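You operate a simulated robot arm through the tools that you are given. There is no shell and no other tool. Be economical: measure what you need, move in short steps, check, and stop when the job is done.

You run a simulated robot arm. Do the job below in one go: nothing can be reset, and whatever is moved stays where it is left.

JOB
Proof the gold coupler in two goes: at 2 bar, then at 4 bar.
Fine: relief dial at 2 bar first; vent before setting it to 5 bar, shut the valve, pump again; end vented, valve open, coupler locked.

Only the result counts: the job must be done as asked and must still hold three seconds after the hand-in. Knocking over, shifting, dropping, spilling or breaking anything else fails it.

ROBOT AND FRAMES
A 6-joint arm with a two-finger parallel gripper, fixed in place. Base frame: the origin is at the foot of the arm, x ahead of it, y to its left, z up; the work surface is at about z = 0. Units: cm, rad, N and s.
With the tool pointing down near the work surface it reaches from about 14 to 58 cm from the base axis. Its first joint turns from -1.152 to 1.152 rad. Payload 2.1 kg.
The TCP is the grasp point between the finger pads, 3 cm short of the fingertips. In the tool frame z runs along the fingers and y along their closing line. Largest opening 9.4 cm; finger width 2.8, thickness 1; the body of the gripper, 5 by 9.6 cm, starts 5.5 cm behind the TCP.
Orientation is that of the tool frame in the base frame, as [roll, pitch, yaw] about the fixed x, y, z axes, in that order (R = Rz(yaw) Ry(pitch) Rx(roll)). With the fingers straight down and closing along the base's y, the tool's x points along the base's -x, its y along +y and its z along -z.

CONTROLS
- The arm moves only by the tool drive_tool. Its arguments are lists of equal length, an entry for each row: "linear": the shift along the base's x, y, z in cm, a list of three; "rot": the turn, a rotation vector about the base's x, y, z in degrees, a list of three; "claw": the gripper command, from -1 (shut) to 1 (fully open), values between in proportion. In form: {"linear": [[x, y, z], ...], "rot": [[wx, wy, wz], ...], "claw": [claw, ...]}. A call has 1 to 8 rows; each row is the pose to reach, as a shift and turn from the pose commanded when the call began. Rows are played at 5 a second. More than 5 cm and 0.15 rad between two rows, or a gripper value outside its range, and nothing of the call is played. Where a pose cannot be reached the arm comes as near as it can. A force on the tool above 90 N (or 10 N above the force at the start of the call, whichever is more), or a blocked arm, ends the call early, and 0.2 s more pass. Each finger travels about 7.2 cm/s and halts on what it meets, pressing with about 44 N; the grip force reading is that of the motor and also rises with nothing between the fingers. The clock runs only during rows and for 0.2 s after the last one: add rows that repeat a pose to give the fingers time. It gives the time, the measured TCP pose, the force on the tool (base axes), the opening and the grip force at its end, in the units of the frame above (readings bear some noise).
- Cameras (640 x 400 px; columns grow to the right, rows downward): "scene" is fixed at [5.41, -35.93, 50.95]; the picture's right is [0.78, -0.62, 0.00], its down [-0.29, -0.37, -0.88] and it looks along [0.55, 0.69, -0.47] (base axes); focal length 300 px, centre (320, 200). "wrist" rides on the gripper at [-3.7, 0, -5.8] in the tool frame; the picture's right is [0.00, -1.00, 0.00], its down [0.97, 0.00, -0.24] and it looks along [0.24, 0.00, 0.97] (tool axes); focal length 218 px, centre (320, 200).
- snapshot(camera): a new picture of that camera. No time passes.
- pixel_to_xyz(camera, pixels): for up to 12 pixels [column, row] of the newest picture of that camera ("zoom" is the newest enlarged one), the place [x, y, z] in the base frame of the surface seen there, good to about 0.2 cm, but the place of the scene camera against the robot may be out by one fixed shift of up to 1.8 cm in any direction. No time passes.
- zoom(camera, box): a new picture of the part [left, top, right, bottom] of that camera's present view, enlarged. No time passes.
- finish_job(): hands the job in; it is judged then, once.

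Keep the steps short. Do not move on a guess: measure, check each grasp and each placing, and mend mistakes. In all there are 80 turns and 54 pictures (those below and enlarged ones count). Leave the gripper open and the arm clear of the work at the hand-in unless told otherwise, and finish with a single line.

The tools are called after "Call:" as a command line: name --argument value ..., lists and objects as JSON in quotes. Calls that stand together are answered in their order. drive_tool: Moves the arm, as the interface text tells. Its arguments: {"type":"object","properties":{"linear":{"type":"array","items":{"type":"array","items":{"type":"number"}}},"rot":{"type":"array","items":{"type":"array","items":{"type":"number"}}},"claw":{"type":"array","items":{"type":"number"}}},"required":["linear","rot","claw"]} The other tools are called the same way: snapshot (camera) takes a picture; pixel_to_xyz (camera, pixels) gives the place of the surface under pixels of a picture; zoom (camera, box) takes an enlarged picture of a part of a camera's view; finish_job () hands the job in.

At the start:

```text
t: 0.0
tcp_pos: [36.28, -12.02, 35.49]
ee_rot: [-3.141, 0.0, -3.141]
wrist_force: [0.4, -0.6, 0.0]
width: 9.41
finger_force: 0.0
```

scene: 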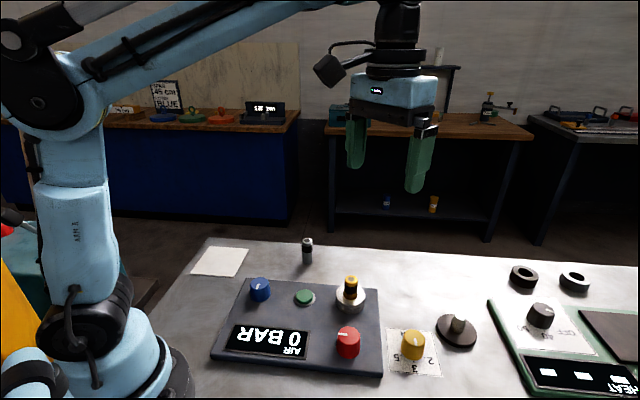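
wrist: 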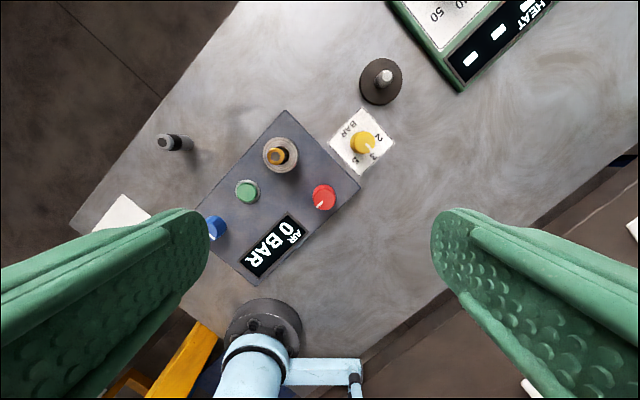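

I see an air panel with blue, green and red controls, a gold coupler on a grey ring, and a yellow BAR dial. I'll enlarge both views to read them.

Call:
zoom --camera "scene" --box '[180, 220, 500, 400]'

Call:
zoom --camera "wrist" --box '[180, 50, 420, 290]'

```text
2.00 times, centred on (340, 310) of scene
```

zoom: 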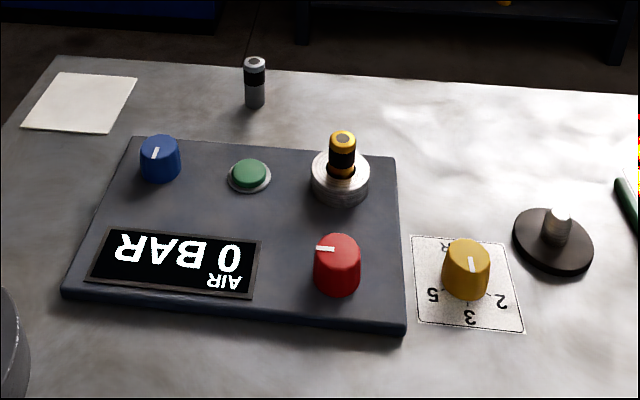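

```text
1.67 times, centred on (300, 170) of wrist
```

zoom: 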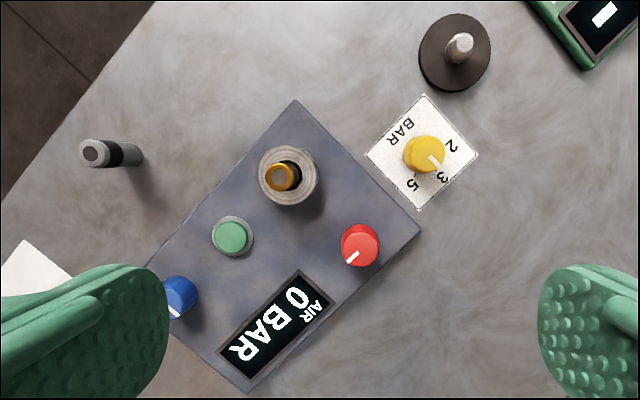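

I'll measure the parts in the wrist view, which has no frame shift.

Call:
pixel_to_xyz --camera "wrist" --pixels '[[285, 155], [268, 158], [246, 191], [212, 228], [324, 196], [363, 142], [373, 147], [280, 112], [359, 186], [386, 78], [165, 142], [254, 255]]'

Call:
pixel_to_xyz --camera "scene" --pixels '[[351, 280], [350, 292], [304, 296], [260, 283], [348, 333], [413, 337], [351, 305], [372, 365], [308, 240], [257, 287]]'

```text
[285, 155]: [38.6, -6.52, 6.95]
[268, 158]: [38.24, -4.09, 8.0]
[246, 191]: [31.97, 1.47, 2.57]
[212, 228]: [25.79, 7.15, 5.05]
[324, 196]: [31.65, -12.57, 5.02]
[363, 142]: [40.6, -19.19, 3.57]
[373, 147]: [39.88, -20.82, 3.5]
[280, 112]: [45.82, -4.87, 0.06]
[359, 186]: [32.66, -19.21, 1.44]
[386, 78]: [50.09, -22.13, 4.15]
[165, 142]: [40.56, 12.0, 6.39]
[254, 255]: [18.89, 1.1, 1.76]
```

```text
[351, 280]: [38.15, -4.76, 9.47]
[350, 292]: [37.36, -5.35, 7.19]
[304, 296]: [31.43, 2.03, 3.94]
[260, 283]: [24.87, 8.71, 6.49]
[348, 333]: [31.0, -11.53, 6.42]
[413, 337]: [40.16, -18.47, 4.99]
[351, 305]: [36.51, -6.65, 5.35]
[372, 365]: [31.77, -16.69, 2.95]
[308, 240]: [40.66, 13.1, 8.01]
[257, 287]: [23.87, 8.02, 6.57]
```

Next I'll go closer above the panel to read its labels and knob pointers.

Call:
drive_tool --linear '[[-0.6, 1.7, -3.4], [-1.2, 3.5, -6.8], [-1.7, 5.2, -10.2], [-2.3, 7, -13.5], [-2.3, 7, -13.5]]' --rot '[[0, 0, 0], [0, 0, 0], [0, 0, 0], [0, 0, 0], [0, 0, 0]]' --claw '[1, 1, 1, 1, 1]'

Call:
snapshot --camera "wrist"

```text
t: 1.2
tcp_pos: [34.05, -5.03, 22.09]
ee_rot: [3.141, 0.0, -3.141]
wrist_force: [-0.1, 0.8, 0.4]
width: 9.42
finger_force: 0.1
```

```text
49 pictures are left
```

wrist: 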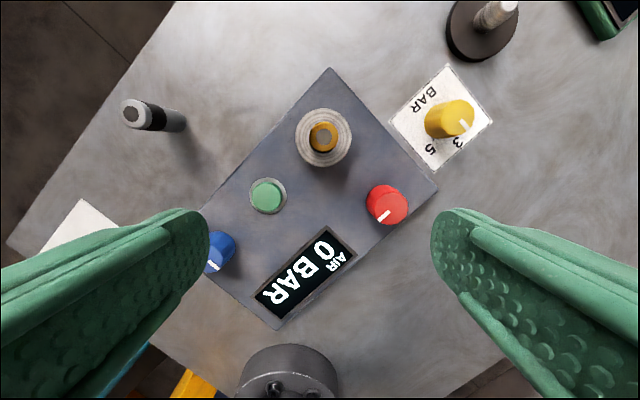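

Call:
zoom --camera "wrist" --box '[200, 80, 440, 230]'

Call:
zoom --camera "wrist" --box '[380, 60, 500, 180]'

Call:
pixel_to_xyz --camera "wrist" --pixels '[[323, 138], [306, 145], [268, 196], [222, 250], [216, 263], [391, 207], [384, 216], [455, 116], [464, 124], [329, 68], [436, 187], [277, 328]]'

```text
2.67 times, centred on (320, 155) of wrist
```

zoom: 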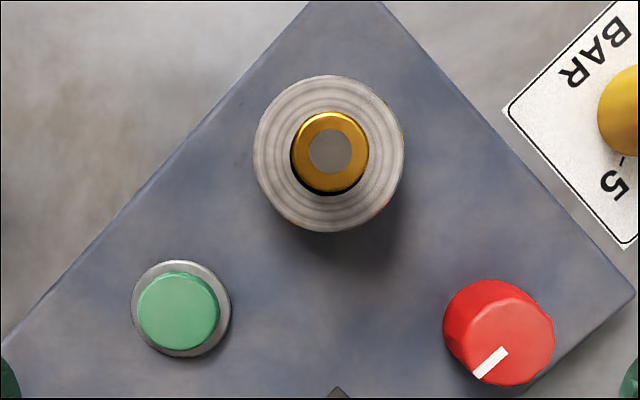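

```text
3.33 times, centred on (440, 120) of wrist
```

zoom: 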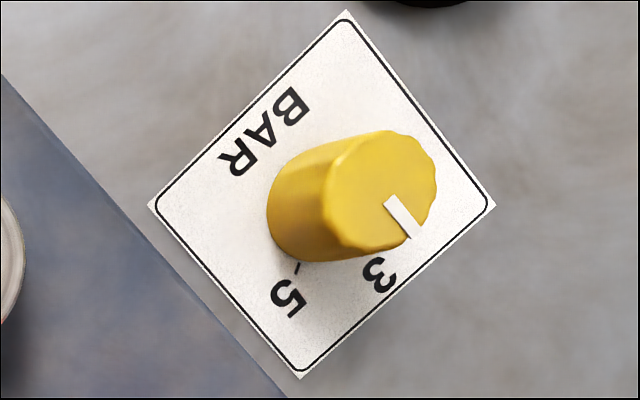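

```text
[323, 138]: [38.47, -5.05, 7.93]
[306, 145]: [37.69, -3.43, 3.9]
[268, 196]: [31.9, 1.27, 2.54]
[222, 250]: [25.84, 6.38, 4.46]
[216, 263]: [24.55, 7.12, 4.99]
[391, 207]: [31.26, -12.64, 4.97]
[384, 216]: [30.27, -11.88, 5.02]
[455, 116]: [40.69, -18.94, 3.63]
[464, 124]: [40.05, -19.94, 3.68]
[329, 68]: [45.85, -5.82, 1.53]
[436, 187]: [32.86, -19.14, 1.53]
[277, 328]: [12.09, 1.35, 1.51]
```

Call:
zoom --camera "wrist" --box '[283, 98, 363, 178]'

Call:
zoom --camera "scene" --box '[310, 265, 390, 325]'

Call:
zoom --camera "scene" --box '[215, 265, 375, 385]'

```text
5.00 times, centred on (323, 138) of wrist
```

zoom: 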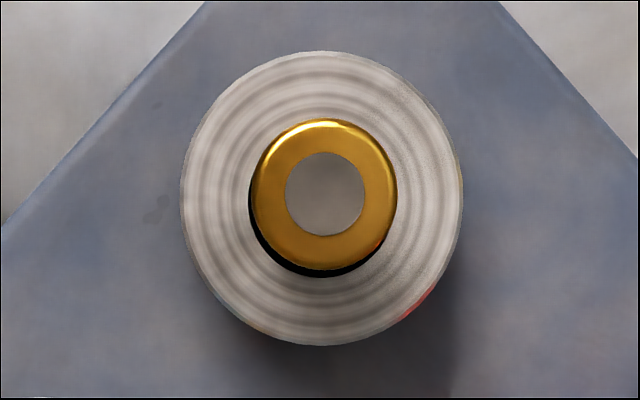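

```text
6.67 times, centred on (350, 295) of scene
```

zoom: 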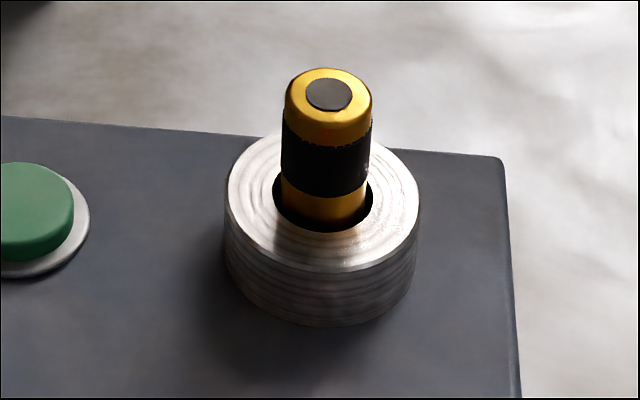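

```text
3.33 times, centred on (295, 325) of scene
```

zoom: 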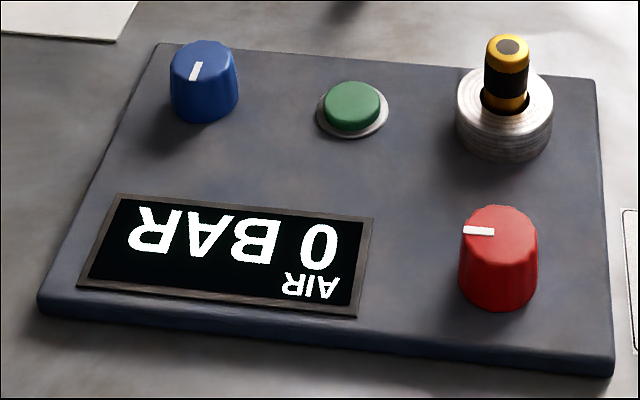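

The panel reads 0 BAR. The relief dial has 2, 3 and 5 on it and points to about 3. Its knob is centred near (40.6, -19.2), with its top at z = 3.6. I'll go above it at z = 14 for a straight look.

Call:
drive_tool --linear '[[1.6, -3.6, -2], [3.2, -7.1, -4], [4.9, -10.6, -6], [6.5, -14.2, -8], [6.5, -14.2, -8]]' --rot '[[0, 0, 0], [0, 0, 0], [0, 0, 0], [0, 0, 0], [0, 0, 0]]' --claw '[0.3, 0.3, 0.3, 0.3, 0.3]'

Call:
zoom --camera "wrist" --box '[240, 120, 400, 280]'

Call:
pixel_to_xyz --camera "wrist" --pixels '[[320, 200], [300, 200], [340, 200], [320, 220]]'

```text
t: 2.4
tcp_pos: [40.6, -19.34, 14.03]
ee_rot: [-3.141, 0.003, -3.14]
wrist_force: [0.1, -0.7, 0.4]
width: 6.12
finger_force: 0.2
```

```text
2.50 times, centred on (320, 200) of wrist
```

zoom: 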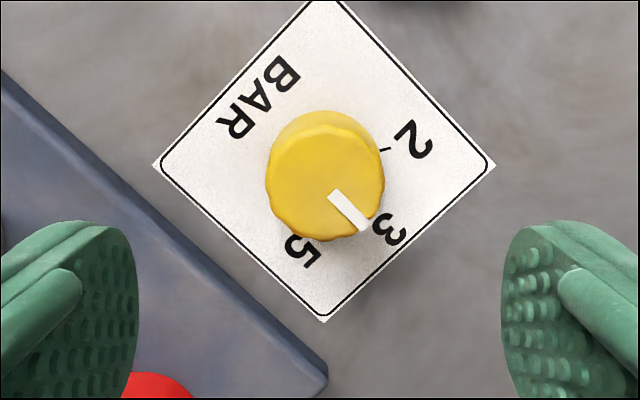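

```text
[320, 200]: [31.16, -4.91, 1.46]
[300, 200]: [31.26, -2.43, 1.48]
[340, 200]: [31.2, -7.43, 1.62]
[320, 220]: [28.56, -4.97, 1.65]
```

Call:
pixel_to_xyz --camera "zoom" --pixels '[[268, 180], [383, 180], [325, 128], [322, 236], [332, 196], [362, 226], [385, 149], [412, 140], [388, 230], [302, 252], [154, 164], [494, 166]]'

```text
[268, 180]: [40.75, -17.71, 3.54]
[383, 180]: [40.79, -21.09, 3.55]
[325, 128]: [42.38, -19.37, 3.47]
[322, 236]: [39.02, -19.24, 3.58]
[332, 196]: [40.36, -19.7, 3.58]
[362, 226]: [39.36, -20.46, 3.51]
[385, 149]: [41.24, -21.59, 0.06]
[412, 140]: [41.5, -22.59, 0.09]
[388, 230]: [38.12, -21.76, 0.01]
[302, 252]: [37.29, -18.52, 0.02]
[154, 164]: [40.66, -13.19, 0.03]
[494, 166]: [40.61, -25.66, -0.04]
```

The knob is centred at (40.7, -19.4) and is 3.4 cm across. Its pointer is at about -139°, on 3. The marks are 2 at -75°, 3 at -135° and 5 at -195°. I'll pre-turn -30° and come down around the knob.

Call:
drive_tool --linear '[[0.1, -0.06, -2.4], [0.1, -0.06, -4.8], [0.1, -0.06, -7.2], [0.1, -0.06, -9.6], [0.1, -0.06, -9.6]]' --rot '[[0, 0, -7.5], [0, 0, -15], [0, 0, -22.5], [0, 0, -30], [0, 0, -30]]' --claw '[0.3, 0.3, 0.3, 0.3, 0.3]'

```text
t: 3.6
tcp_pos: [40.64, -19.28, 4.35]
ee_rot: [-3.141, 0.002, 2.618]
wrist_force: [-0.5, 0.6, -0.9]
width: 6.15
finger_force: 0.0
```

The arm is in place around the knob with no contact force. Now I'll close on it.

Call:
drive_tool --linear '[[0, 0, 0], [0, 0, 0], [0, 0, 0], [0, 0, 0]]' --rot '[[0, 0, 0], [0, 0, 0], [0, 0, 0], [0, 0, 0]]' --claw '[-0.3, -0.5, -0.5, -0.5]'

```text
t: 4.6
tcp_pos: [40.57, -19.43, 4.42]
ee_rot: [-3.139, 0.005, 2.617]
wrist_force: [-8.3, -13.9, -11.2]
width: 3.82
finger_force: 45.4
```

I have the knob gripped at width 3.82, with a slight sideways load. I'll ease off toward it and turn +62° in short steps.

Call:
drive_tool --linear '[[-0.05, -0.12, 0], [-0.05, -0.12, 0], [-0.05, -0.12, 0], [-0.05, -0.12, 0], [-0.05, -0.12, 0], [-0.05, -0.12, 0], [-0.05, -0.12, 0], [-0.05, -0.12, 0]]' --rot '[[0, 0, 8], [0, 0, 16], [0, 0, 24], [0, 0, 32], [0, 0, 40], [0, 0, 48], [0, 0, 56], [0, 0, 62]]' --claw '[-0.5, -0.5, -0.5, -0.5, -0.5, -0.5, -0.5, -0.5]'

Call:
zoom --camera "scene" --box '[330, 260, 490, 400]'

```text
t: 6.4
tcp_pos: [40.52, -19.43, 4.41]
ee_rot: [-3.138, 0.003, -2.58]
wrist_force: [1.8, -16.5, -10.6]
width: 3.8
finger_force: 45.0
```

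```text
2.86 times, centred on (410, 330) of scene
```

zoom: 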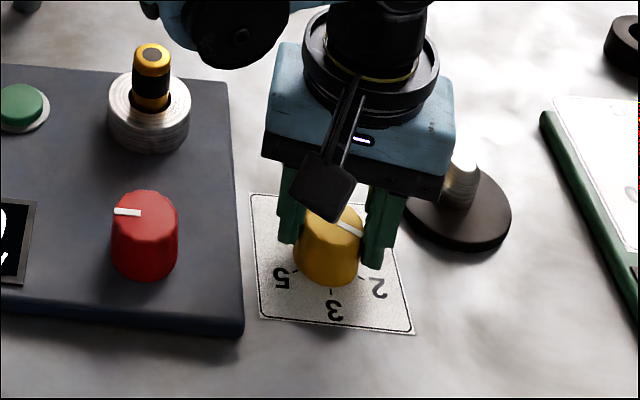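

It turned toward 2. I'll open, rise and check the pointer.

Call:
drive_tool --linear '[[0, 0, 0], [0, 0, 0], [0, 0, 3], [0, 0, 6.5], [0, 0, 9.6], [0, 0, 9.6]]' --rot '[[0, 0, 0], [0, 0, 0], [0, 0, 0], [0, 0, 0], [0, 0, 0], [0, 0, 0]]' --claw '[0.3, 0.3, 0.3, 0.3, 0.3, 0.3]'

Call:
zoom --camera "wrist" --box '[240, 120, 400, 280]'

Call:
zoom --camera "scene" --box '[200, 260, 460, 400]'

```text
t: 7.8
tcp_pos: [40.42, -19.47, 13.99]
ee_rot: [3.141, 0.001, -2.584]
wrist_force: [0.4, -0.2, -0.4]
width: 6.11
finger_force: 0.1
```

```text
2.50 times, centred on (320, 200) of wrist
```

zoom: 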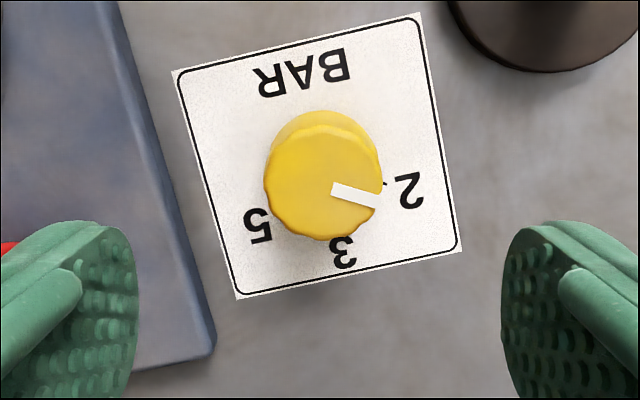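

```text
2.46 times, centred on (330, 330) of scene
```

zoom: 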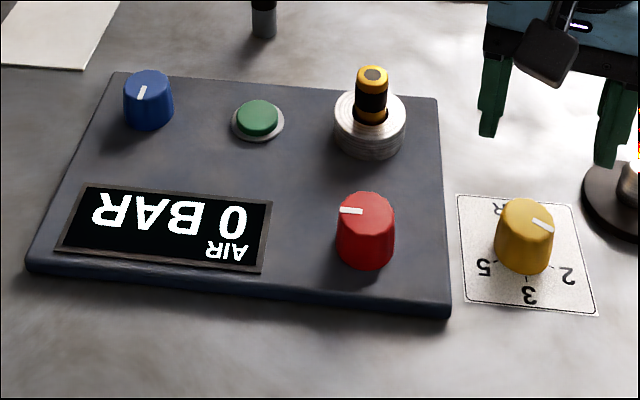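

The pointer is at about -76°, so the dial is on 2. The panel still shows 0 BAR. Next I'll go above the gold coupler and check with a gentle tug whether it is locked before pressurising.

Call:
drive_tool --linear '[[-0.5, 3.6, 0.5], [-1, 7.2, 0.5], [-1.5, 10.8, 0.5], [-2, 14.4, 0.5], [-2, 14.4, 0.5]]' --rot '[[0, 0, -8], [0, 0, -16], [0, 0, -24], [0, 0, -32], [0, 0, -32]]' --claw '[0.1, 0.1, 0.1, 0.1, 0.1]'

Call:
snapshot --camera "wrist"

```text
t: 9.0
tcp_pos: [38.49, -5.07, 14.57]
ee_rot: [-3.141, 0.001, -3.141]
wrist_force: [0.5, -0.7, -0.9]
width: 5.17
finger_force: 0.1
```

```text
39 pictures are left
```

wrist: 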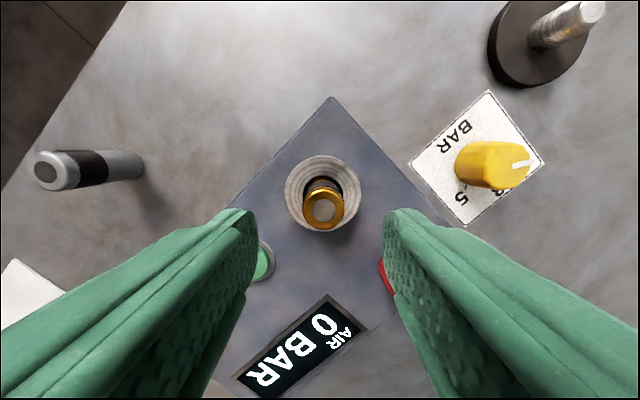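

Call:
pixel_to_xyz --camera "wrist" --pixels '[[323, 210], [304, 208], [342, 208], [323, 228], [323, 195], [290, 190], [356, 190], [323, 158], [262, 264]]'

```text
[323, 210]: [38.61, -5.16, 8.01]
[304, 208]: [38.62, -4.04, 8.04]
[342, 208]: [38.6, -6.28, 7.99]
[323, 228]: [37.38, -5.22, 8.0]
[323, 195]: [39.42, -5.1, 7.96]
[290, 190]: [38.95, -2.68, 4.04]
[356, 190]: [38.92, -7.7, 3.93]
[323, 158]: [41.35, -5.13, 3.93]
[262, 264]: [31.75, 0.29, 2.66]
```

The plug is centred at (38.45, -5.17), 2.3 cm across, with its top at z = 8.0. The socket top is at z = 4. I'll come down to z = 7.6 and close.

Call:
drive_tool --linear '[[-0.05, -0.1, -3.5], [-0.05, -0.1, -7], [-0.05, -0.1, -7], [-0.05, -0.1, -7], [-0.05, -0.1, -7], [-0.05, -0.1, -7]]' --rot '[[0, 0, 0], [0, 0, 0], [0, 0, 0], [0, 0, 0], [0, 0, 0], [0, 0, 0]]' --claw '[0.1, 0.1, 0.1, -0.4, -0.7, -0.7]'

```text
t: 10.4
tcp_pos: [38.51, -4.99, 7.56]
ee_rot: [3.141, 0.002, -3.139]
wrist_force: [-0.4, -0.7, -0.4]
width: 2.44
finger_force: 44.0
```

I have the plug gripped at width 2.44 with no side load. Now a gentle lift of 0.5 cm.

Call:
drive_tool --linear '[[0, 0, 0.2], [0, 0, 0.4], [0, 0, 0.5]]' --rot '[[0, 0, 0], [0, 0, 0], [0, 0, 0]]' --claw '[-0.7, -0.7, -0.7]'

```text
t: 11.2
tcp_pos: [38.53, -5.08, 7.96]
ee_rot: [-3.141, 0.001, 3.141]
wrist_force: [-1.0, -0.1, -2.6]
width: 2.46
finger_force: 44.3
```

It lifts freely with a load of about 2.6 N, so the coupler is not locked. I'll put it back down and press gently to see whether it seats deeper.

Call:
drive_tool --linear '[[0, 0, -0.25], [0, 0, -0.5], [0, 0, -0.7], [0, 0, -0.9], [0, 0, -1.1]]' --rot '[[0, 0, 0], [0, 0, 0], [0, 0, 0], [0, 0, 0], [0, 0, 0]]' --claw '[-0.7, -0.7, -0.7, -0.7, -0.7]'

Call:
zoom --camera "scene" --box '[220, 260, 400, 380]'

```text
t: 12.4
tcp_pos: [38.57, -5.01, 6.95]
ee_rot: [3.14, 0.002, 3.141]
wrist_force: [0.6, 0.6, 55.1]
width: 2.46
finger_force: 43.8
```

```text
3.33 times, centred on (310, 320) of scene
```

zoom: 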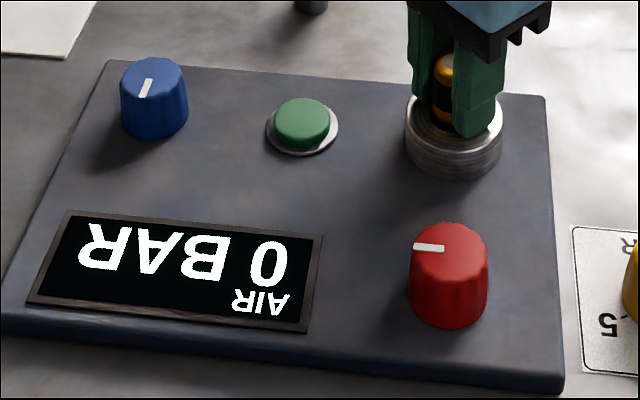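

The downward motion stopped at 55 N, with the fingertips about at the socket top. I'll release, rise and re-measure the plug height.

Call:
drive_tool --linear '[[0, 0, 0.4], [0, 0, 0.4], [0, 0, 0.4], [0, 0, 4], [0, 0, 7.5], [0, 0, 7.5]]' --rot '[[0, 0, 0], [0, 0, 0], [0, 0, 0], [0, 0, 0], [0, 0, 0], [0, 0, 0]]' --claw '[-0.2, 0.1, 0.1, 0.1, 0.1, 0.1]'

Call:
snapshot --camera "wrist"

Call:
pixel_to_xyz --camera "wrist" --pixels '[[323, 205], [323, 210], [290, 190], [60, 170]]'

```text
t: 13.8
tcp_pos: [38.48, -4.99, 14.38]
ee_rot: [3.142, 0.002, 3.141]
wrist_force: [-0.5, -0.6, -0.1]
width: 5.18
finger_force: 0.0
```

```text
37 pictures are left
```

wrist: 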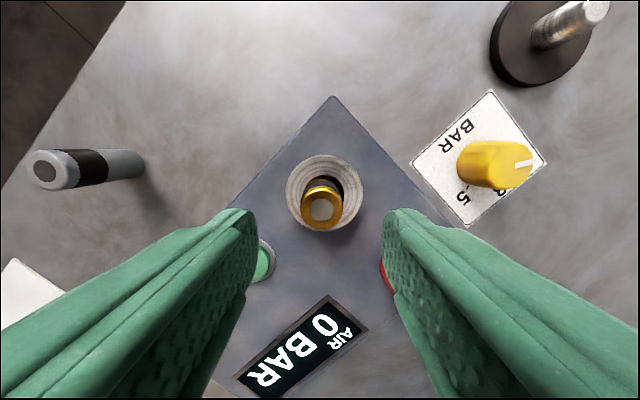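

```text
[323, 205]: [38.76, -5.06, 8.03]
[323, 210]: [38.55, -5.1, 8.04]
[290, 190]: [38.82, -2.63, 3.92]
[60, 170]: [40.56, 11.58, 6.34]
```

The plug top is still at 8.03, so it is fully seated but not locked. A panel knob must do the locking. I'll go above the red knob to measure it.

Call:
drive_tool --linear '[[-2.3, -2.5, 1], [-4.6, -5, 1], [-7, -7.4, 1], [-7, -7.4, 1]]' --rot '[[0, 0, 0], [0, 0, 0], [0, 0, 0], [0, 0, 0]]' --claw '[0.1, 0.3, 0.3, 0.3]'

Call:
zoom --camera "wrist" --box '[240, 120, 400, 280]'

```text
t: 14.8
tcp_pos: [31.55, -12.48, 15.41]
ee_rot: [-3.141, 0.002, -3.141]
wrist_force: [0.6, 0.2, 0.5]
width: 6.12
finger_force: 0.1
```

```text
2.50 times, centred on (320, 200) of wrist
```

zoom: 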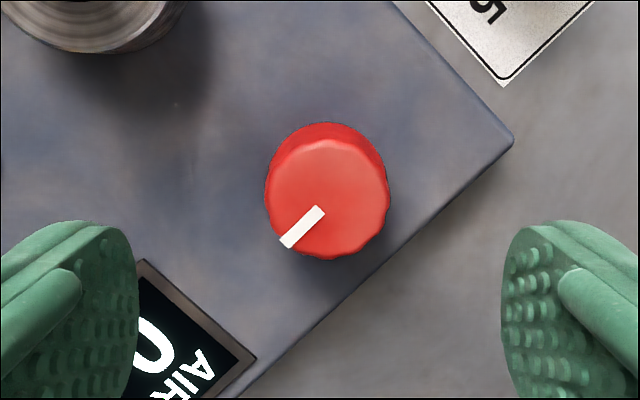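

Call:
pixel_to_xyz --camera "zoom" --pixels '[[270, 200], [385, 200], [328, 148], [328, 252], [328, 200], [285, 243], [320, 210]]'

```text
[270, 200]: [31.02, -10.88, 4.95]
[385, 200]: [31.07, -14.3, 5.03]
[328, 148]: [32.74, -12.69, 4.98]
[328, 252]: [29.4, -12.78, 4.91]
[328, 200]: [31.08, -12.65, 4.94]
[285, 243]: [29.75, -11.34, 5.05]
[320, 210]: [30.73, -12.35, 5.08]
```

The red knob is centred at (31.08, -12.6), with its top at z = 5.0 and its pointer at +135°. I'll pre-turn -45°, come down around it, then grip.

Call:
drive_tool --linear '[[-0.47, -0.12, -1], [-0.47, -0.12, -3], [-0.47, -0.12, -5], [-0.47, -0.12, -7], [-0.47, -0.12, -8.5], [-0.47, -0.12, -9.7], [-0.47, -0.12, -9.7]]' --rot '[[0, 0, -7.5], [0, 0, -15], [0, 0, -22.5], [0, 0, -30], [0, 0, -37.5], [0, 0, -45], [0, 0, -45]]' --claw '[0.3, 0.3, 0.3, 0.3, 0.3, 0.3, 0.3]'

Call:
drive_tool --linear '[[0, 0, 0], [0, 0, 0], [0, 0, 0], [0, 0, 0]]' --rot '[[0, 0, 0], [0, 0, 0], [0, 0, 0], [0, 0, 0]]' --claw '[-0.3, -0.5, -0.5, -0.5]'

```text
t: 16.4
tcp_pos: [30.98, -12.67, 5.69]
ee_rot: [3.14, 0.002, 2.355]
wrist_force: [-0.3, 0.2, -0.3]
width: 6.11
finger_force: 0.1
```

```text
t: 17.4
tcp_pos: [30.97, -12.68, 5.72]
ee_rot: [3.141, 0.003, 2.356]
wrist_force: [-4.7, -5.2, -9.3]
width: 4.01
finger_force: 44.8
```

The knob is gripped at width 4.0. I'll turn it +60° and then look.

Call:
drive_tool --linear '[[0, 0, 0], [0, 0, 0], [0, 0, 0], [0, 0, 0], [0, 0, 0], [0, 0, 0], [0, 0, 0], [0, 0, 0]]' --rot '[[0, 0, 7.5], [0, 0, 15], [0, 0, 22.5], [0, 0, 30], [0, 0, 37.5], [0, 0, 45], [0, 0, 52.5], [0, 0, 60]]' --claw '[-0.5, -0.5, -0.5, -0.5, -0.5, -0.5, -0.5, -0.5]'

Call:
zoom --camera "scene" --box '[220, 260, 400, 380]'

```text
t: 19.2
tcp_pos: [30.99, -12.81, 5.8]
ee_rot: [-3.137, -0.002, -2.879]
wrist_force: [-7.0, -20.3, -24.2]
width: 4.04
finger_force: 45.0
```

```text
3.33 times, centred on (310, 320) of scene
```

zoom: 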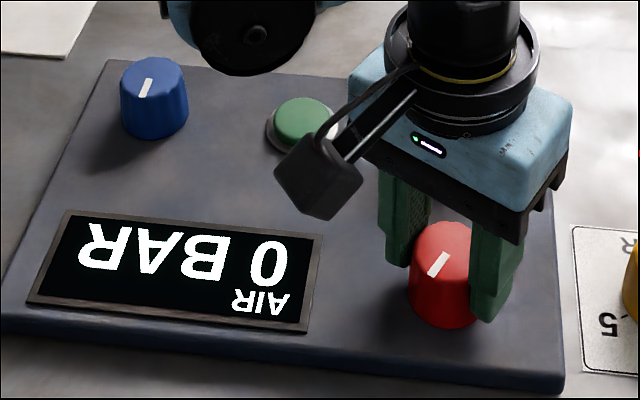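

The red knob turned with the gripper. I'll carry on to +90°.

Call:
drive_tool --linear '[[0, -0.1, 0.05], [0, -0.1, 0.05], [0, -0.1, 0.05], [0, -0.1, 0.05], [0, -0.1, 0.05]]' --rot '[[0, 0, 7.5], [0, 0, 15], [0, 0, 22.5], [0, 0, 30], [0, 0, 30]]' --claw '[-0.5, -0.5, -0.5, -0.5, -0.5]'

Call:
drive_tool --linear '[[0, 0, 0], [0, 0, 0], [0, 0, 3], [0, 0, 6.5], [0, 0, 9.7], [0, 0, 9.7]]' --rot '[[0, 0, 0], [0, 0, 0], [0, 0, 0], [0, 0, 0], [0, 0, 0], [0, 0, 0]]' --claw '[0.3, 0.3, 0.3, 0.3, 0.3, 0.3]'

Call:
zoom --camera "scene" --box '[220, 260, 400, 380]'

```text
t: 20.4
tcp_pos: [31.05, -12.76, 5.79]
ee_rot: [3.141, -0.003, -2.355]
wrist_force: [-5.4, -15.8, -3.0]
width: 4.02
finger_force: 44.5
```

```text
t: 21.8
tcp_pos: [30.9, -12.56, 15.5]
ee_rot: [-3.14, 0.002, -2.354]
wrist_force: [-0.2, 0.2, 0.5]
width: 6.12
finger_force: 0.1
```

```text
3.33 times, centred on (310, 320) of scene
```

zoom: 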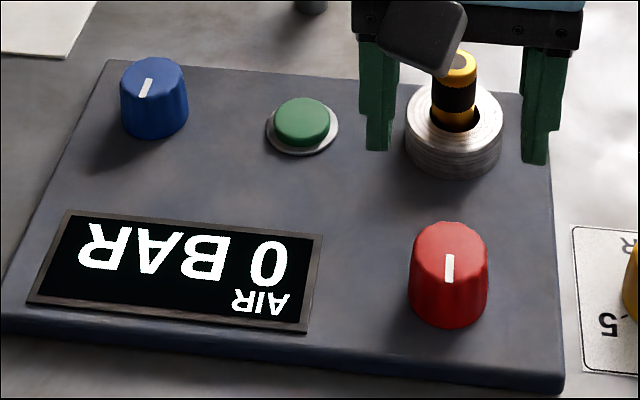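

Red now points at about -135°. Now I'll tug-test the coupler again: move above it, come down to z = 7.6 and grip.

Call:
drive_tool --linear '[[2.5, 2.5, 0], [5, 5, 0], [7.55, 7.45, 0], [7.55, 7.45, 0], [7.55, 7.45, -4], [7.55, 7.45, -7.9], [7.55, 7.45, -7.9]]' --rot '[[0, 0, -8], [0, 0, -16], [0, 0, -24], [0, 0, -32], [0, 0, -40], [0, 0, -45], [0, 0, -45]]' --claw '[0.1, 0.1, 0.1, 0.1, 0.1, 0.1, 0.1]'

Call:
drive_tool --linear '[[0, 0, 0], [0, 0, 0], [0, 0, 0], [0, 0, 0.2], [0, 0, 0.4], [0, 0, 0.5]]' --rot '[[0, 0, 0], [0, 0, 0], [0, 0, 0], [0, 0, 0], [0, 0, 0], [0, 0, 0]]' --claw '[-0.4, -0.7, -0.7, -0.7, -0.7, -0.7]'

```text
t: 23.4
tcp_pos: [38.63, -5.15, 7.49]
ee_rot: [-3.141, 0.002, 3.141]
wrist_force: [0.3, -0.2, 0.6]
width: 5.17
finger_force: 0.1
```

```text
t: 24.8
tcp_pos: [38.73, -5.26, 8.05]
ee_rot: [3.141, 0.001, 3.141]
wrist_force: [-0.1, -0.3, -1.9]
width: 2.48
finger_force: 44.4
```

It is still loose, so red is probably the valve. I'll lower the plug back, release it and go up.

Call:
drive_tool --linear '[[0, 0, -0.3], [0, 0, -0.55], [0, 0, -0.55], [0, 0, -0.55], [0, 0, 3], [0, 0, 7.5]]' --rot '[[0, 0, 0], [0, 0, 0], [0, 0, 0], [0, 0, 0], [0, 0, 0], [0, 0, 0]]' --claw '[-0.7, -0.7, 0.1, 0.1, 0.1, 0.1]'

Call:
drive_tool --linear '[[-3, 3.1, 0], [-6, 6.1, 0], [-9, 9, 0], [-13, 12, 0], [-13, 12, 0]]' --rot '[[0, 0, 0], [0, 0, 0], [0, 0, 0], [0, 0, 0], [0, 0, 0]]' --claw '[0.3, 0.3, 0.3, 0.3, 0.3]'

Call:
snapshot --camera "wrist"

```text
t: 26.2
tcp_pos: [38.63, -5.2, 15.67]
ee_rot: [-3.141, 0.003, -3.141]
wrist_force: [-0.6, 0.6, -0.1]
width: 5.14
finger_force: 0.1
```

```text
t: 27.4
tcp_pos: [25.44, 6.71, 15.56]
ee_rot: [-3.141, 0.001, 3.141]
wrist_force: [-0.5, 0.6, -0.3]
width: 6.12
finger_force: 0.3
```

```text
33 pictures are left
```

wrist: 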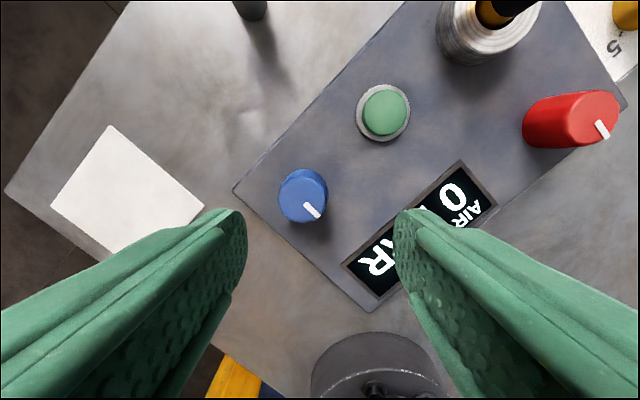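

Call:
pixel_to_xyz --camera "wrist" --pixels '[[281, 199], [327, 199], [304, 178], [304, 221], [305, 203], [318, 217], [384, 113], [362, 113], [406, 113], [597, 122], [607, 137]]'

```text
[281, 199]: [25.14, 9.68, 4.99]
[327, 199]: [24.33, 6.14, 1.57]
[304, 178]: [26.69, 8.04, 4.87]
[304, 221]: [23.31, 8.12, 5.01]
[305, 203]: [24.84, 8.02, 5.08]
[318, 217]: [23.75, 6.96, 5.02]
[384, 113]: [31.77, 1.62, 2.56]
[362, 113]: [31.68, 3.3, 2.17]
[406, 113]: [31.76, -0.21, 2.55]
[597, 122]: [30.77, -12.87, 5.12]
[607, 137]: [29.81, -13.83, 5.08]
```

The blue knob is centred at (25.0, 8.1), its top is at z = 5.0 and its pointer is at -135°. Green is at (31.75, 1.6), top z = 2.6. I'll pre-turn +45°, come down on blue and grip.

Call:
drive_tool --linear '[[-0.4, 1.35, 0], [-0.4, 1.35, -2], [-0.4, 1.35, -4], [-0.4, 1.35, -6], [-0.4, 1.35, -8], [-0.4, 1.35, -9.9], [-0.4, 1.35, -9.9]]' --rot '[[0, 0, 7.5], [0, 0, 15], [0, 0, 22.5], [0, 0, 30], [0, 0, 37.5], [0, 0, 45], [0, 0, 45]]' --claw '[0.3, 0.3, 0.3, 0.3, 0.3, 0.3, 0.3]'

Call:
drive_tool --linear '[[0, 0, 0], [0, 0, 0], [0, 0, 0], [0, 0, 0]]' --rot '[[0, 0, 0], [0, 0, 0], [0, 0, 0], [0, 0, 0]]' --claw '[-0.3, -0.5, -0.5, -0.5]'

```text
t: 29.0
tcp_pos: [25.23, 8.16, 5.71]
ee_rot: [3.141, 0.003, -2.354]
wrist_force: [0.3, 0.3, -0.6]
width: 6.11
finger_force: 0.0
```

```text
t: 30.0
tcp_pos: [25.19, 8.07, 5.62]
ee_rot: [3.14, 0.002, -2.356]
wrist_force: [-3.9, 5.3, -13.6]
width: 4.03
finger_force: 45.6
```

The knob is gripped at 4.03. I'll turn it -90° in two stages.

Call:
drive_tool --linear '[[-0.1, 0.05, 0], [-0.1, 0.05, 0], [-0.1, 0.05, 0], [-0.1, 0.05, 0], [-0.1, 0.05, 0], [-0.1, 0.05, 0]]' --rot '[[0, 0, -7.5], [0, 0, -15], [0, 0, -22.5], [0, 0, -30], [0, 0, -37.5], [0, 0, -45]]' --claw '[-0.5, -0.5, -0.5, -0.5, -0.5, -0.5]'

Call:
drive_tool --linear '[[0, 0, 0], [0, 0, 0], [0, 0, 0], [0, 0, 0], [0, 0, 0], [0, 0, 0], [0, 0, 0]]' --rot '[[0, 0, -7.5], [0, 0, -15], [0, 0, -22.5], [0, 0, -30], [0, 0, -37.5], [0, 0, -45], [0, 0, -45]]' --claw '[-0.5, -0.5, -0.5, -0.5, -0.5, -0.5, -0.5]'

Call:
drive_tool --linear '[[0, 0, 0], [0, 0, 0], [0, 0, 3], [0, 0, 6.5], [0, 0, 9.9], [0, 0, 9.9]]' --rot '[[0, 0, 0], [0, 0, 0], [0, 0, 0], [0, 0, 0], [0, 0, 0], [0, 0, 0]]' --claw '[0.3, 0.3, 0.3, 0.3, 0.3, 0.3]'

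Call:
zoom --camera "scene" --box '[220, 260, 400, 380]'

```text
t: 31.4
tcp_pos: [25.14, 8.2, 5.69]
ee_rot: [-3.141, 0.003, 3.136]
wrist_force: [3.0, -6.9, 40.8]
width: 4.03
finger_force: 45.0
```

```text
t: 33.0
tcp_pos: [25.14, 8.2, 5.74]
ee_rot: [-3.141, 0.002, 2.354]
wrist_force: [9.4, -12.9, 10.6]
width: 4.05
finger_force: 45.0
```

```text
t: 34.4
tcp_pos: [25.06, 7.99, 15.67]
ee_rot: [-3.141, 0.003, 2.357]
wrist_force: [-0.8, 0.0, -0.1]
width: 6.09
finger_force: 0.0
```

```text
3.33 times, centred on (310, 320) of scene
```

zoom: 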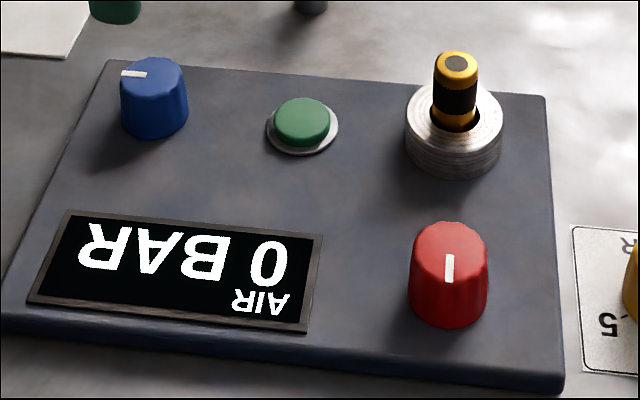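

Blue now points at +135°. I'll return to the coupler for another tug test.

Call:
drive_tool --linear '[[3.4, -3.3, 0], [6.8, -6.6, 0], [10.2, -9.9, 0], [13.5, -13.1, 0], [13.5, -13.1, 0], [13.5, -13.1, -4], [13.5, -13.1, -8.1], [13.5, -13.1, -8.1]]' --rot '[[0, 0, 7.5], [0, 0, 15], [0, 0, 22.5], [0, 0, 30], [0, 0, 37.5], [0, 0, 45], [0, 0, 45], [0, 0, 45]]' --claw '[0.1, 0.1, 0.1, 0.1, 0.1, 0.1, 0.1, 0.1]'

Call:
drive_tool --linear '[[0, 0, 0], [0, 0, 0], [0, 0, 0], [0, 0, 0.2], [0, 0, 0.4], [0, 0, 0.5]]' --rot '[[0, 0, 0], [0, 0, 0], [0, 0, 0], [0, 0, 0], [0, 0, 0], [0, 0, 0]]' --claw '[-0.4, -0.7, -0.7, -0.7, -0.7, -0.7]'

```text
t: 36.2
tcp_pos: [38.62, -5.05, 7.31]
ee_rot: [3.142, 0.002, -3.141]
wrist_force: [-0.1, -1.4, 0.2]
width: 5.14
finger_force: 0.0
```

```text
t: 37.6
tcp_pos: [38.64, -4.89, 7.88]
ee_rot: [3.141, 0.001, 3.141]
wrist_force: [1.0, -0.7, -3.1]
width: 2.5
finger_force: 44.5
```

Call:
zoom --camera "scene" --box '[310, 250, 390, 310]'

```text
6.67 times, centred on (350, 280) of scene
```

zoom: 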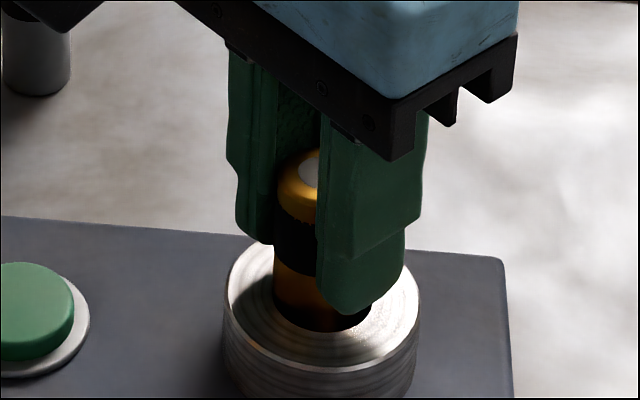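

The plug visibly rose again, so neither knob position locks it. It may lock by a twist of the coupler itself. I'll lower it, turn it clockwise with light downward pressure, and tug again.

Call:
drive_tool --linear '[[0, 0, -0.3], [0, 0, -0.6], [0, 0, -0.6], [0, 0, -0.6], [0, 0, -0.6], [0, 0, -0.6], [0, 0, -0.6], [0, 0, -0.6]]' --rot '[[0, 0, 0], [0, 0, 0], [0, 0, -8], [0, 0, -16], [0, 0, -24], [0, 0, -32], [0, 0, -40], [0, 0, -48]]' --claw '[-0.7, -0.7, -0.7, -0.7, -0.7, -0.7, -0.7, -0.7]'

Call:
drive_tool --linear '[[0, 0, 0], [0, 0, 0], [0, 0, 0], [0, 0, 0], [0, 0, 0], [0, 0, 0]]' --rot '[[0, 0, -8], [0, 0, -16], [0, 0, -24], [0, 0, -32], [0, 0, -40], [0, 0, -45]]' --claw '[-0.7, -0.7, -0.7, -0.7, -0.7, -0.7]'

Call:
drive_tool --linear '[[0, 0, 0.2], [0, 0, 0.4], [0, 0, 0.6]]' --rot '[[0, 0, 0], [0, 0, 0], [0, 0, 0]]' --claw '[-0.7, -0.7, -0.7]'

```text
t: 39.4
tcp_pos: [38.58, -4.9, 7.47]
ee_rot: [-3.14, 0.002, 2.301]
wrist_force: [-2.3, -1.0, 24.0]
width: 2.47
finger_force: 44.0
```

```text
t: 40.8
tcp_pos: [38.53, -5.08, 7.38]
ee_rot: [-3.14, 0.002, 1.518]
wrist_force: [-5.0, -5.1, 24.9]
width: 2.45
finger_force: 44.0
```

```text
t: 41.6
tcp_pos: [38.5, -4.88, 7.92]
ee_rot: [3.14, 0.003, 1.52]
wrist_force: [-7.2, -8.3, -6.1]
width: 2.47
finger_force: 44.1
```

Call:
drive_tool --linear '[[0, 0, 0.3], [0, 0, 0.6], [0, 0, 0.9], [0, 0, 0.9]]' --rot '[[0, 0, 0], [0, 0, 0], [0, 0, 0], [0, 0, 0]]' --claw '[-0.7, -0.7, -0.7, -0.7]'

Call:
zoom --camera "scene" --box '[310, 250, 390, 310]'

```text
t: 42.6
tcp_pos: [38.55, -4.97, 8.94]
ee_rot: [-3.142, 0.005, 1.519]
wrist_force: [-10.1, -9.3, -5.2]
width: 2.48
finger_force: 44.2
```

```text
6.67 times, centred on (350, 280) of scene
```

zoom: 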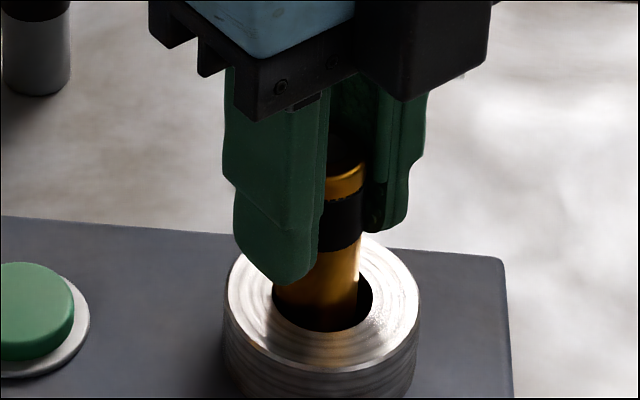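

It is still free to lift. I'll seat it again, twist the other way back past the starting angle, and tug.

Call:
drive_tool --linear '[[0.1, 0.1, -0.5], [0.1, 0.1, -1], [0.1, 0.1, -1.5], [0.1, 0.1, -1.6], [0.1, 0.1, -1.6]]' --rot '[[0, 0, 0], [0, 0, 0], [0, 0, 0], [0, 0, 0], [0, 0, 8]]' --claw '[-0.7, -0.7, -0.7, -0.7, -0.7]'

Call:
drive_tool --linear '[[0, 0, 0], [0, 0, 0], [0, 0, 0], [0, 0, 0], [0, 0, 0], [0, 0, 0], [0, 0, 0], [0, 0, 0]]' --rot '[[0, 0, 8], [0, 0, 16], [0, 0, 24], [0, 0, 32], [0, 0, 40], [0, 0, 48], [0, 0, 56], [0, 0, 64]]' --claw '[-0.7, -0.7, -0.7, -0.7, -0.7, -0.7, -0.7, -0.7]'

Call:
drive_tool --linear '[[0, 0, 0], [0, 0, 0], [0, 0, 0], [0, 0, 0], [0, 0, 0.2], [0, 0, 0.4], [0, 0, 0.6]]' --rot '[[0, 0, 7], [0, 0, 14], [0, 0, 21], [0, 0, 21], [0, 0, 21], [0, 0, 21], [0, 0, 21]]' --claw '[-0.7, -0.7, -0.7, -0.7, -0.7, -0.7, -0.7]'

```text
t: 43.8
tcp_pos: [38.65, -4.9, 7.38]
ee_rot: [-3.141, 0.007, 1.658]
wrist_force: [-12.3, -20.7, 23.7]
width: 2.44
finger_force: 43.9
```

```text
t: 45.6
tcp_pos: [38.68, -4.97, 7.32]
ee_rot: [-3.132, 0.004, 2.777]
wrist_force: [-7.9, -25.1, 23.9]
width: 2.48
finger_force: 44.2
```

```text
t: 47.2
tcp_pos: [38.53, -4.95, 7.78]
ee_rot: [-3.137, -0.006, -3.139]
wrist_force: [-20.0, -16.8, -12.2]
width: 2.48
finger_force: 43.7
```

It is still loose, with some side load. I'll lower and release, then look straight down on the socket to compare the plug's centre with the socket's.

Call:
drive_tool --linear '[[-0.1, -0.1, -0.2], [-0.1, -0.1, -0.5], [-0.1, -0.1, -0.5], [-0.1, -0.1, -0.5], [-0.1, -0.1, 3.5], [-0.1, -0.1, 7.5], [-3.3, -0.1, 7.5], [-3.3, -0.1, 7.5]]' --rot '[[0, 0, 0], [0, 0, 0], [0, 0, 0], [0, 0, 0], [0, 0, 0], [0, 0, 0], [0, 0, 0], [0, 0, 0]]' --claw '[-0.7, -0.7, 0.1, 0.1, 0.1, 0.1, 0.1, 0.1]'

Call:
zoom --camera "wrist" --box '[270, 90, 370, 190]'

```text
t: 49.0
tcp_pos: [35.43, -4.8, 15.25]
ee_rot: [3.142, 0.003, -3.141]
wrist_force: [0.2, -0.5, -0.1]
width: 5.19
finger_force: 0.1
```

```text
4.00 times, centred on (320, 140) of wrist
```

zoom: 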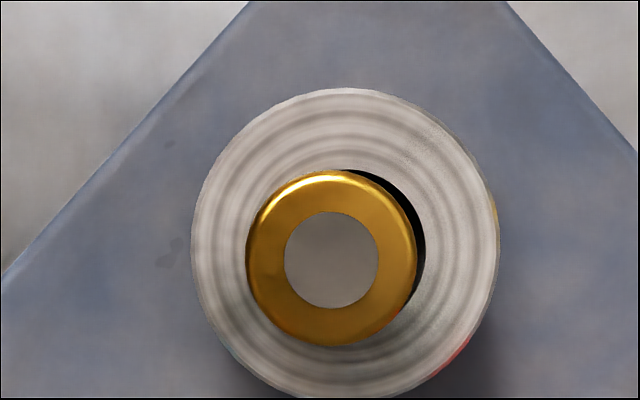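

Call:
pixel_to_xyz --camera "zoom" --pixels '[[330, 258], [252, 258], [412, 258], [330, 178], [330, 338], [345, 92], [195, 245], [494, 245], [345, 392], [430, 150], [225, 330]]'

```text
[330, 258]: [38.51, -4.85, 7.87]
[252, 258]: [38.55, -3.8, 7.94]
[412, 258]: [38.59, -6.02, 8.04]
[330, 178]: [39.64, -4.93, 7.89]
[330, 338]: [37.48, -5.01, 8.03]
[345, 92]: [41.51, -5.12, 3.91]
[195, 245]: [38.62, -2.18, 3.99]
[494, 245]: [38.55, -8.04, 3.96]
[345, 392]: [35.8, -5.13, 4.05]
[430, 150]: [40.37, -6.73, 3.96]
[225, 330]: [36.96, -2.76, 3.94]
```

The plug is seated within the hole's slack, with its top at 8.0. I'll check precisely where the blue and red pointers stopped by moving to a view over the panel.

Call:
drive_tool --linear '[[-2.5, 1.5, 1], [-5, 3, 2], [-7.5, 4.5, 2.5], [-10, 6, 2.5], [-10, 6, 2.5]]' --rot '[[0, 0, 0], [0, 0, 0], [0, 0, 0], [0, 0, 0], [0, 0, 0]]' --claw '[1, 1, 1, 1, 1]'

Call:
snapshot --camera "wrist"

Call:
zoom --camera "wrist" --box '[220, 110, 400, 290]'

```text
t: 50.2
tcp_pos: [25.32, 1.09, 17.85]
ee_rot: [-3.141, 0.002, -3.141]
wrist_force: [-0.7, -0.3, 0.3]
width: 9.4
finger_force: 0.1
```

```text
28 pictures are left
```

wrist: 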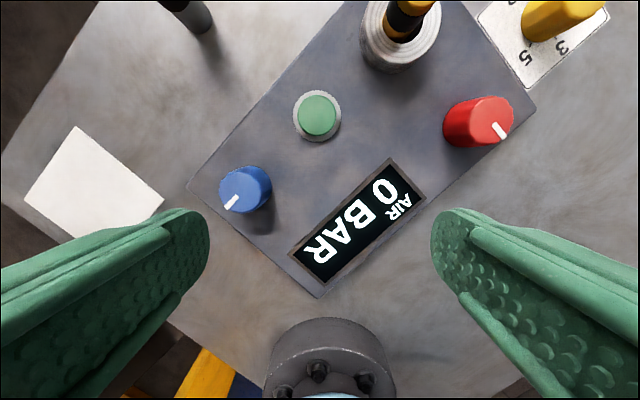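

```text
2.22 times, centred on (310, 200) of wrist
```

zoom: 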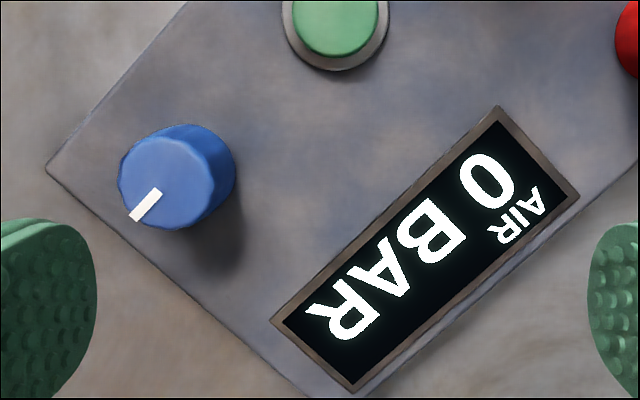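

Blue is at +135°, as intended. I'll see whether blue has end stops: grip it again, turn a further -40°, and watch whether the pointer follows.

Call:
drive_tool --linear '[[-0.1, 3.5, -2], [-0.25, 7.0, -4], [-0.25, 7.0, -8], [-0.25, 7.0, -12.1], [-0.25, 7.0, -12.1], [-0.25, 7.0, -12.1], [-0.25, 7.0, -12.1], [-0.25, 7.0, -12.1]]' --rot '[[0, 0, 0], [0, 0, 0], [0, 0, 0], [0, 0, 0], [0, 0, 0], [0, 0, 0], [0, 0, 0], [0, 0, 0]]' --claw '[0.3, 0.3, 0.3, 0.3, 0.3, -0.3, -0.5, -0.5]'

Call:
drive_tool --linear '[[0, 0, 0], [0, 0, 0], [0, 0, 0], [0, 0, 0], [0, 0, 0], [0, 0, 0]]' --rot '[[0, 0, -8], [0, 0, -16], [0, 0, -24], [0, 0, -32], [0, 0, -40], [0, 0, -40]]' --claw '[-0.5, -0.5, -0.5, -0.5, -0.5, -0.5]'

Call:
zoom --camera "scene" --box '[220, 260, 400, 380]'

```text
t: 52.0
tcp_pos: [25.17, 8.21, 5.9]
ee_rot: [3.141, 0.001, -3.14]
wrist_force: [2.7, 8.8, -30.0]
width: 4.02
finger_force: 45.4
```

```text
t: 53.4
tcp_pos: [25.14, 8.1, 5.9]
ee_rot: [3.141, 0.0, 2.442]
wrist_force: [2.0, 8.2, 4.1]
width: 4.01
finger_force: 44.8
```

```text
3.33 times, centred on (310, 320) of scene
```

zoom: 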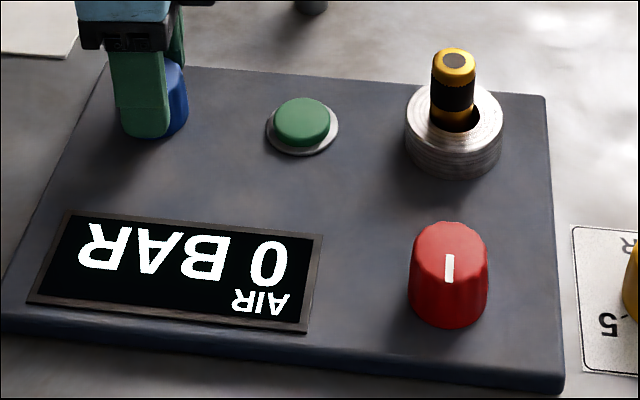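

The fingers hide the pointer. I'll release, rise and look.

Call:
drive_tool --linear '[[0, 0, 0], [0, 0, 0], [0, 0, 3.5], [0, 0, 7], [0, 0, 7]]' --rot '[[0, 0, 0], [0, 0, 0], [0, 0, 0], [0, 0, 0], [0, 0, 0]]' --claw '[0.3, 0.3, 0.3, 0.3, 0.3]'

Call:
zoom --camera "wrist" --box '[220, 110, 420, 310]'

Call:
pixel_to_xyz --camera "zoom" --pixels '[[320, 200], [320, 230]]'

```text
t: 54.6
tcp_pos: [25.11, 8.14, 12.83]
ee_rot: [3.141, 0.0, 2.444]
wrist_force: [-0.8, 0.7, 0.1]
width: 6.1
finger_force: 0.1
```

```text
2.00 times, centred on (320, 210) of wrist
```

zoom: 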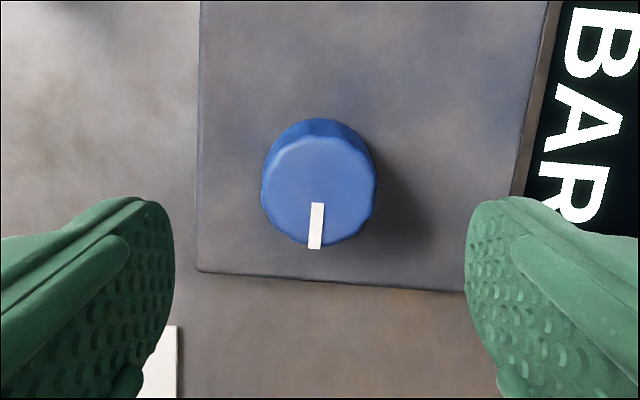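

```text
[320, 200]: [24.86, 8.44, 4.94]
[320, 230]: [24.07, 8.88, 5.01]
```

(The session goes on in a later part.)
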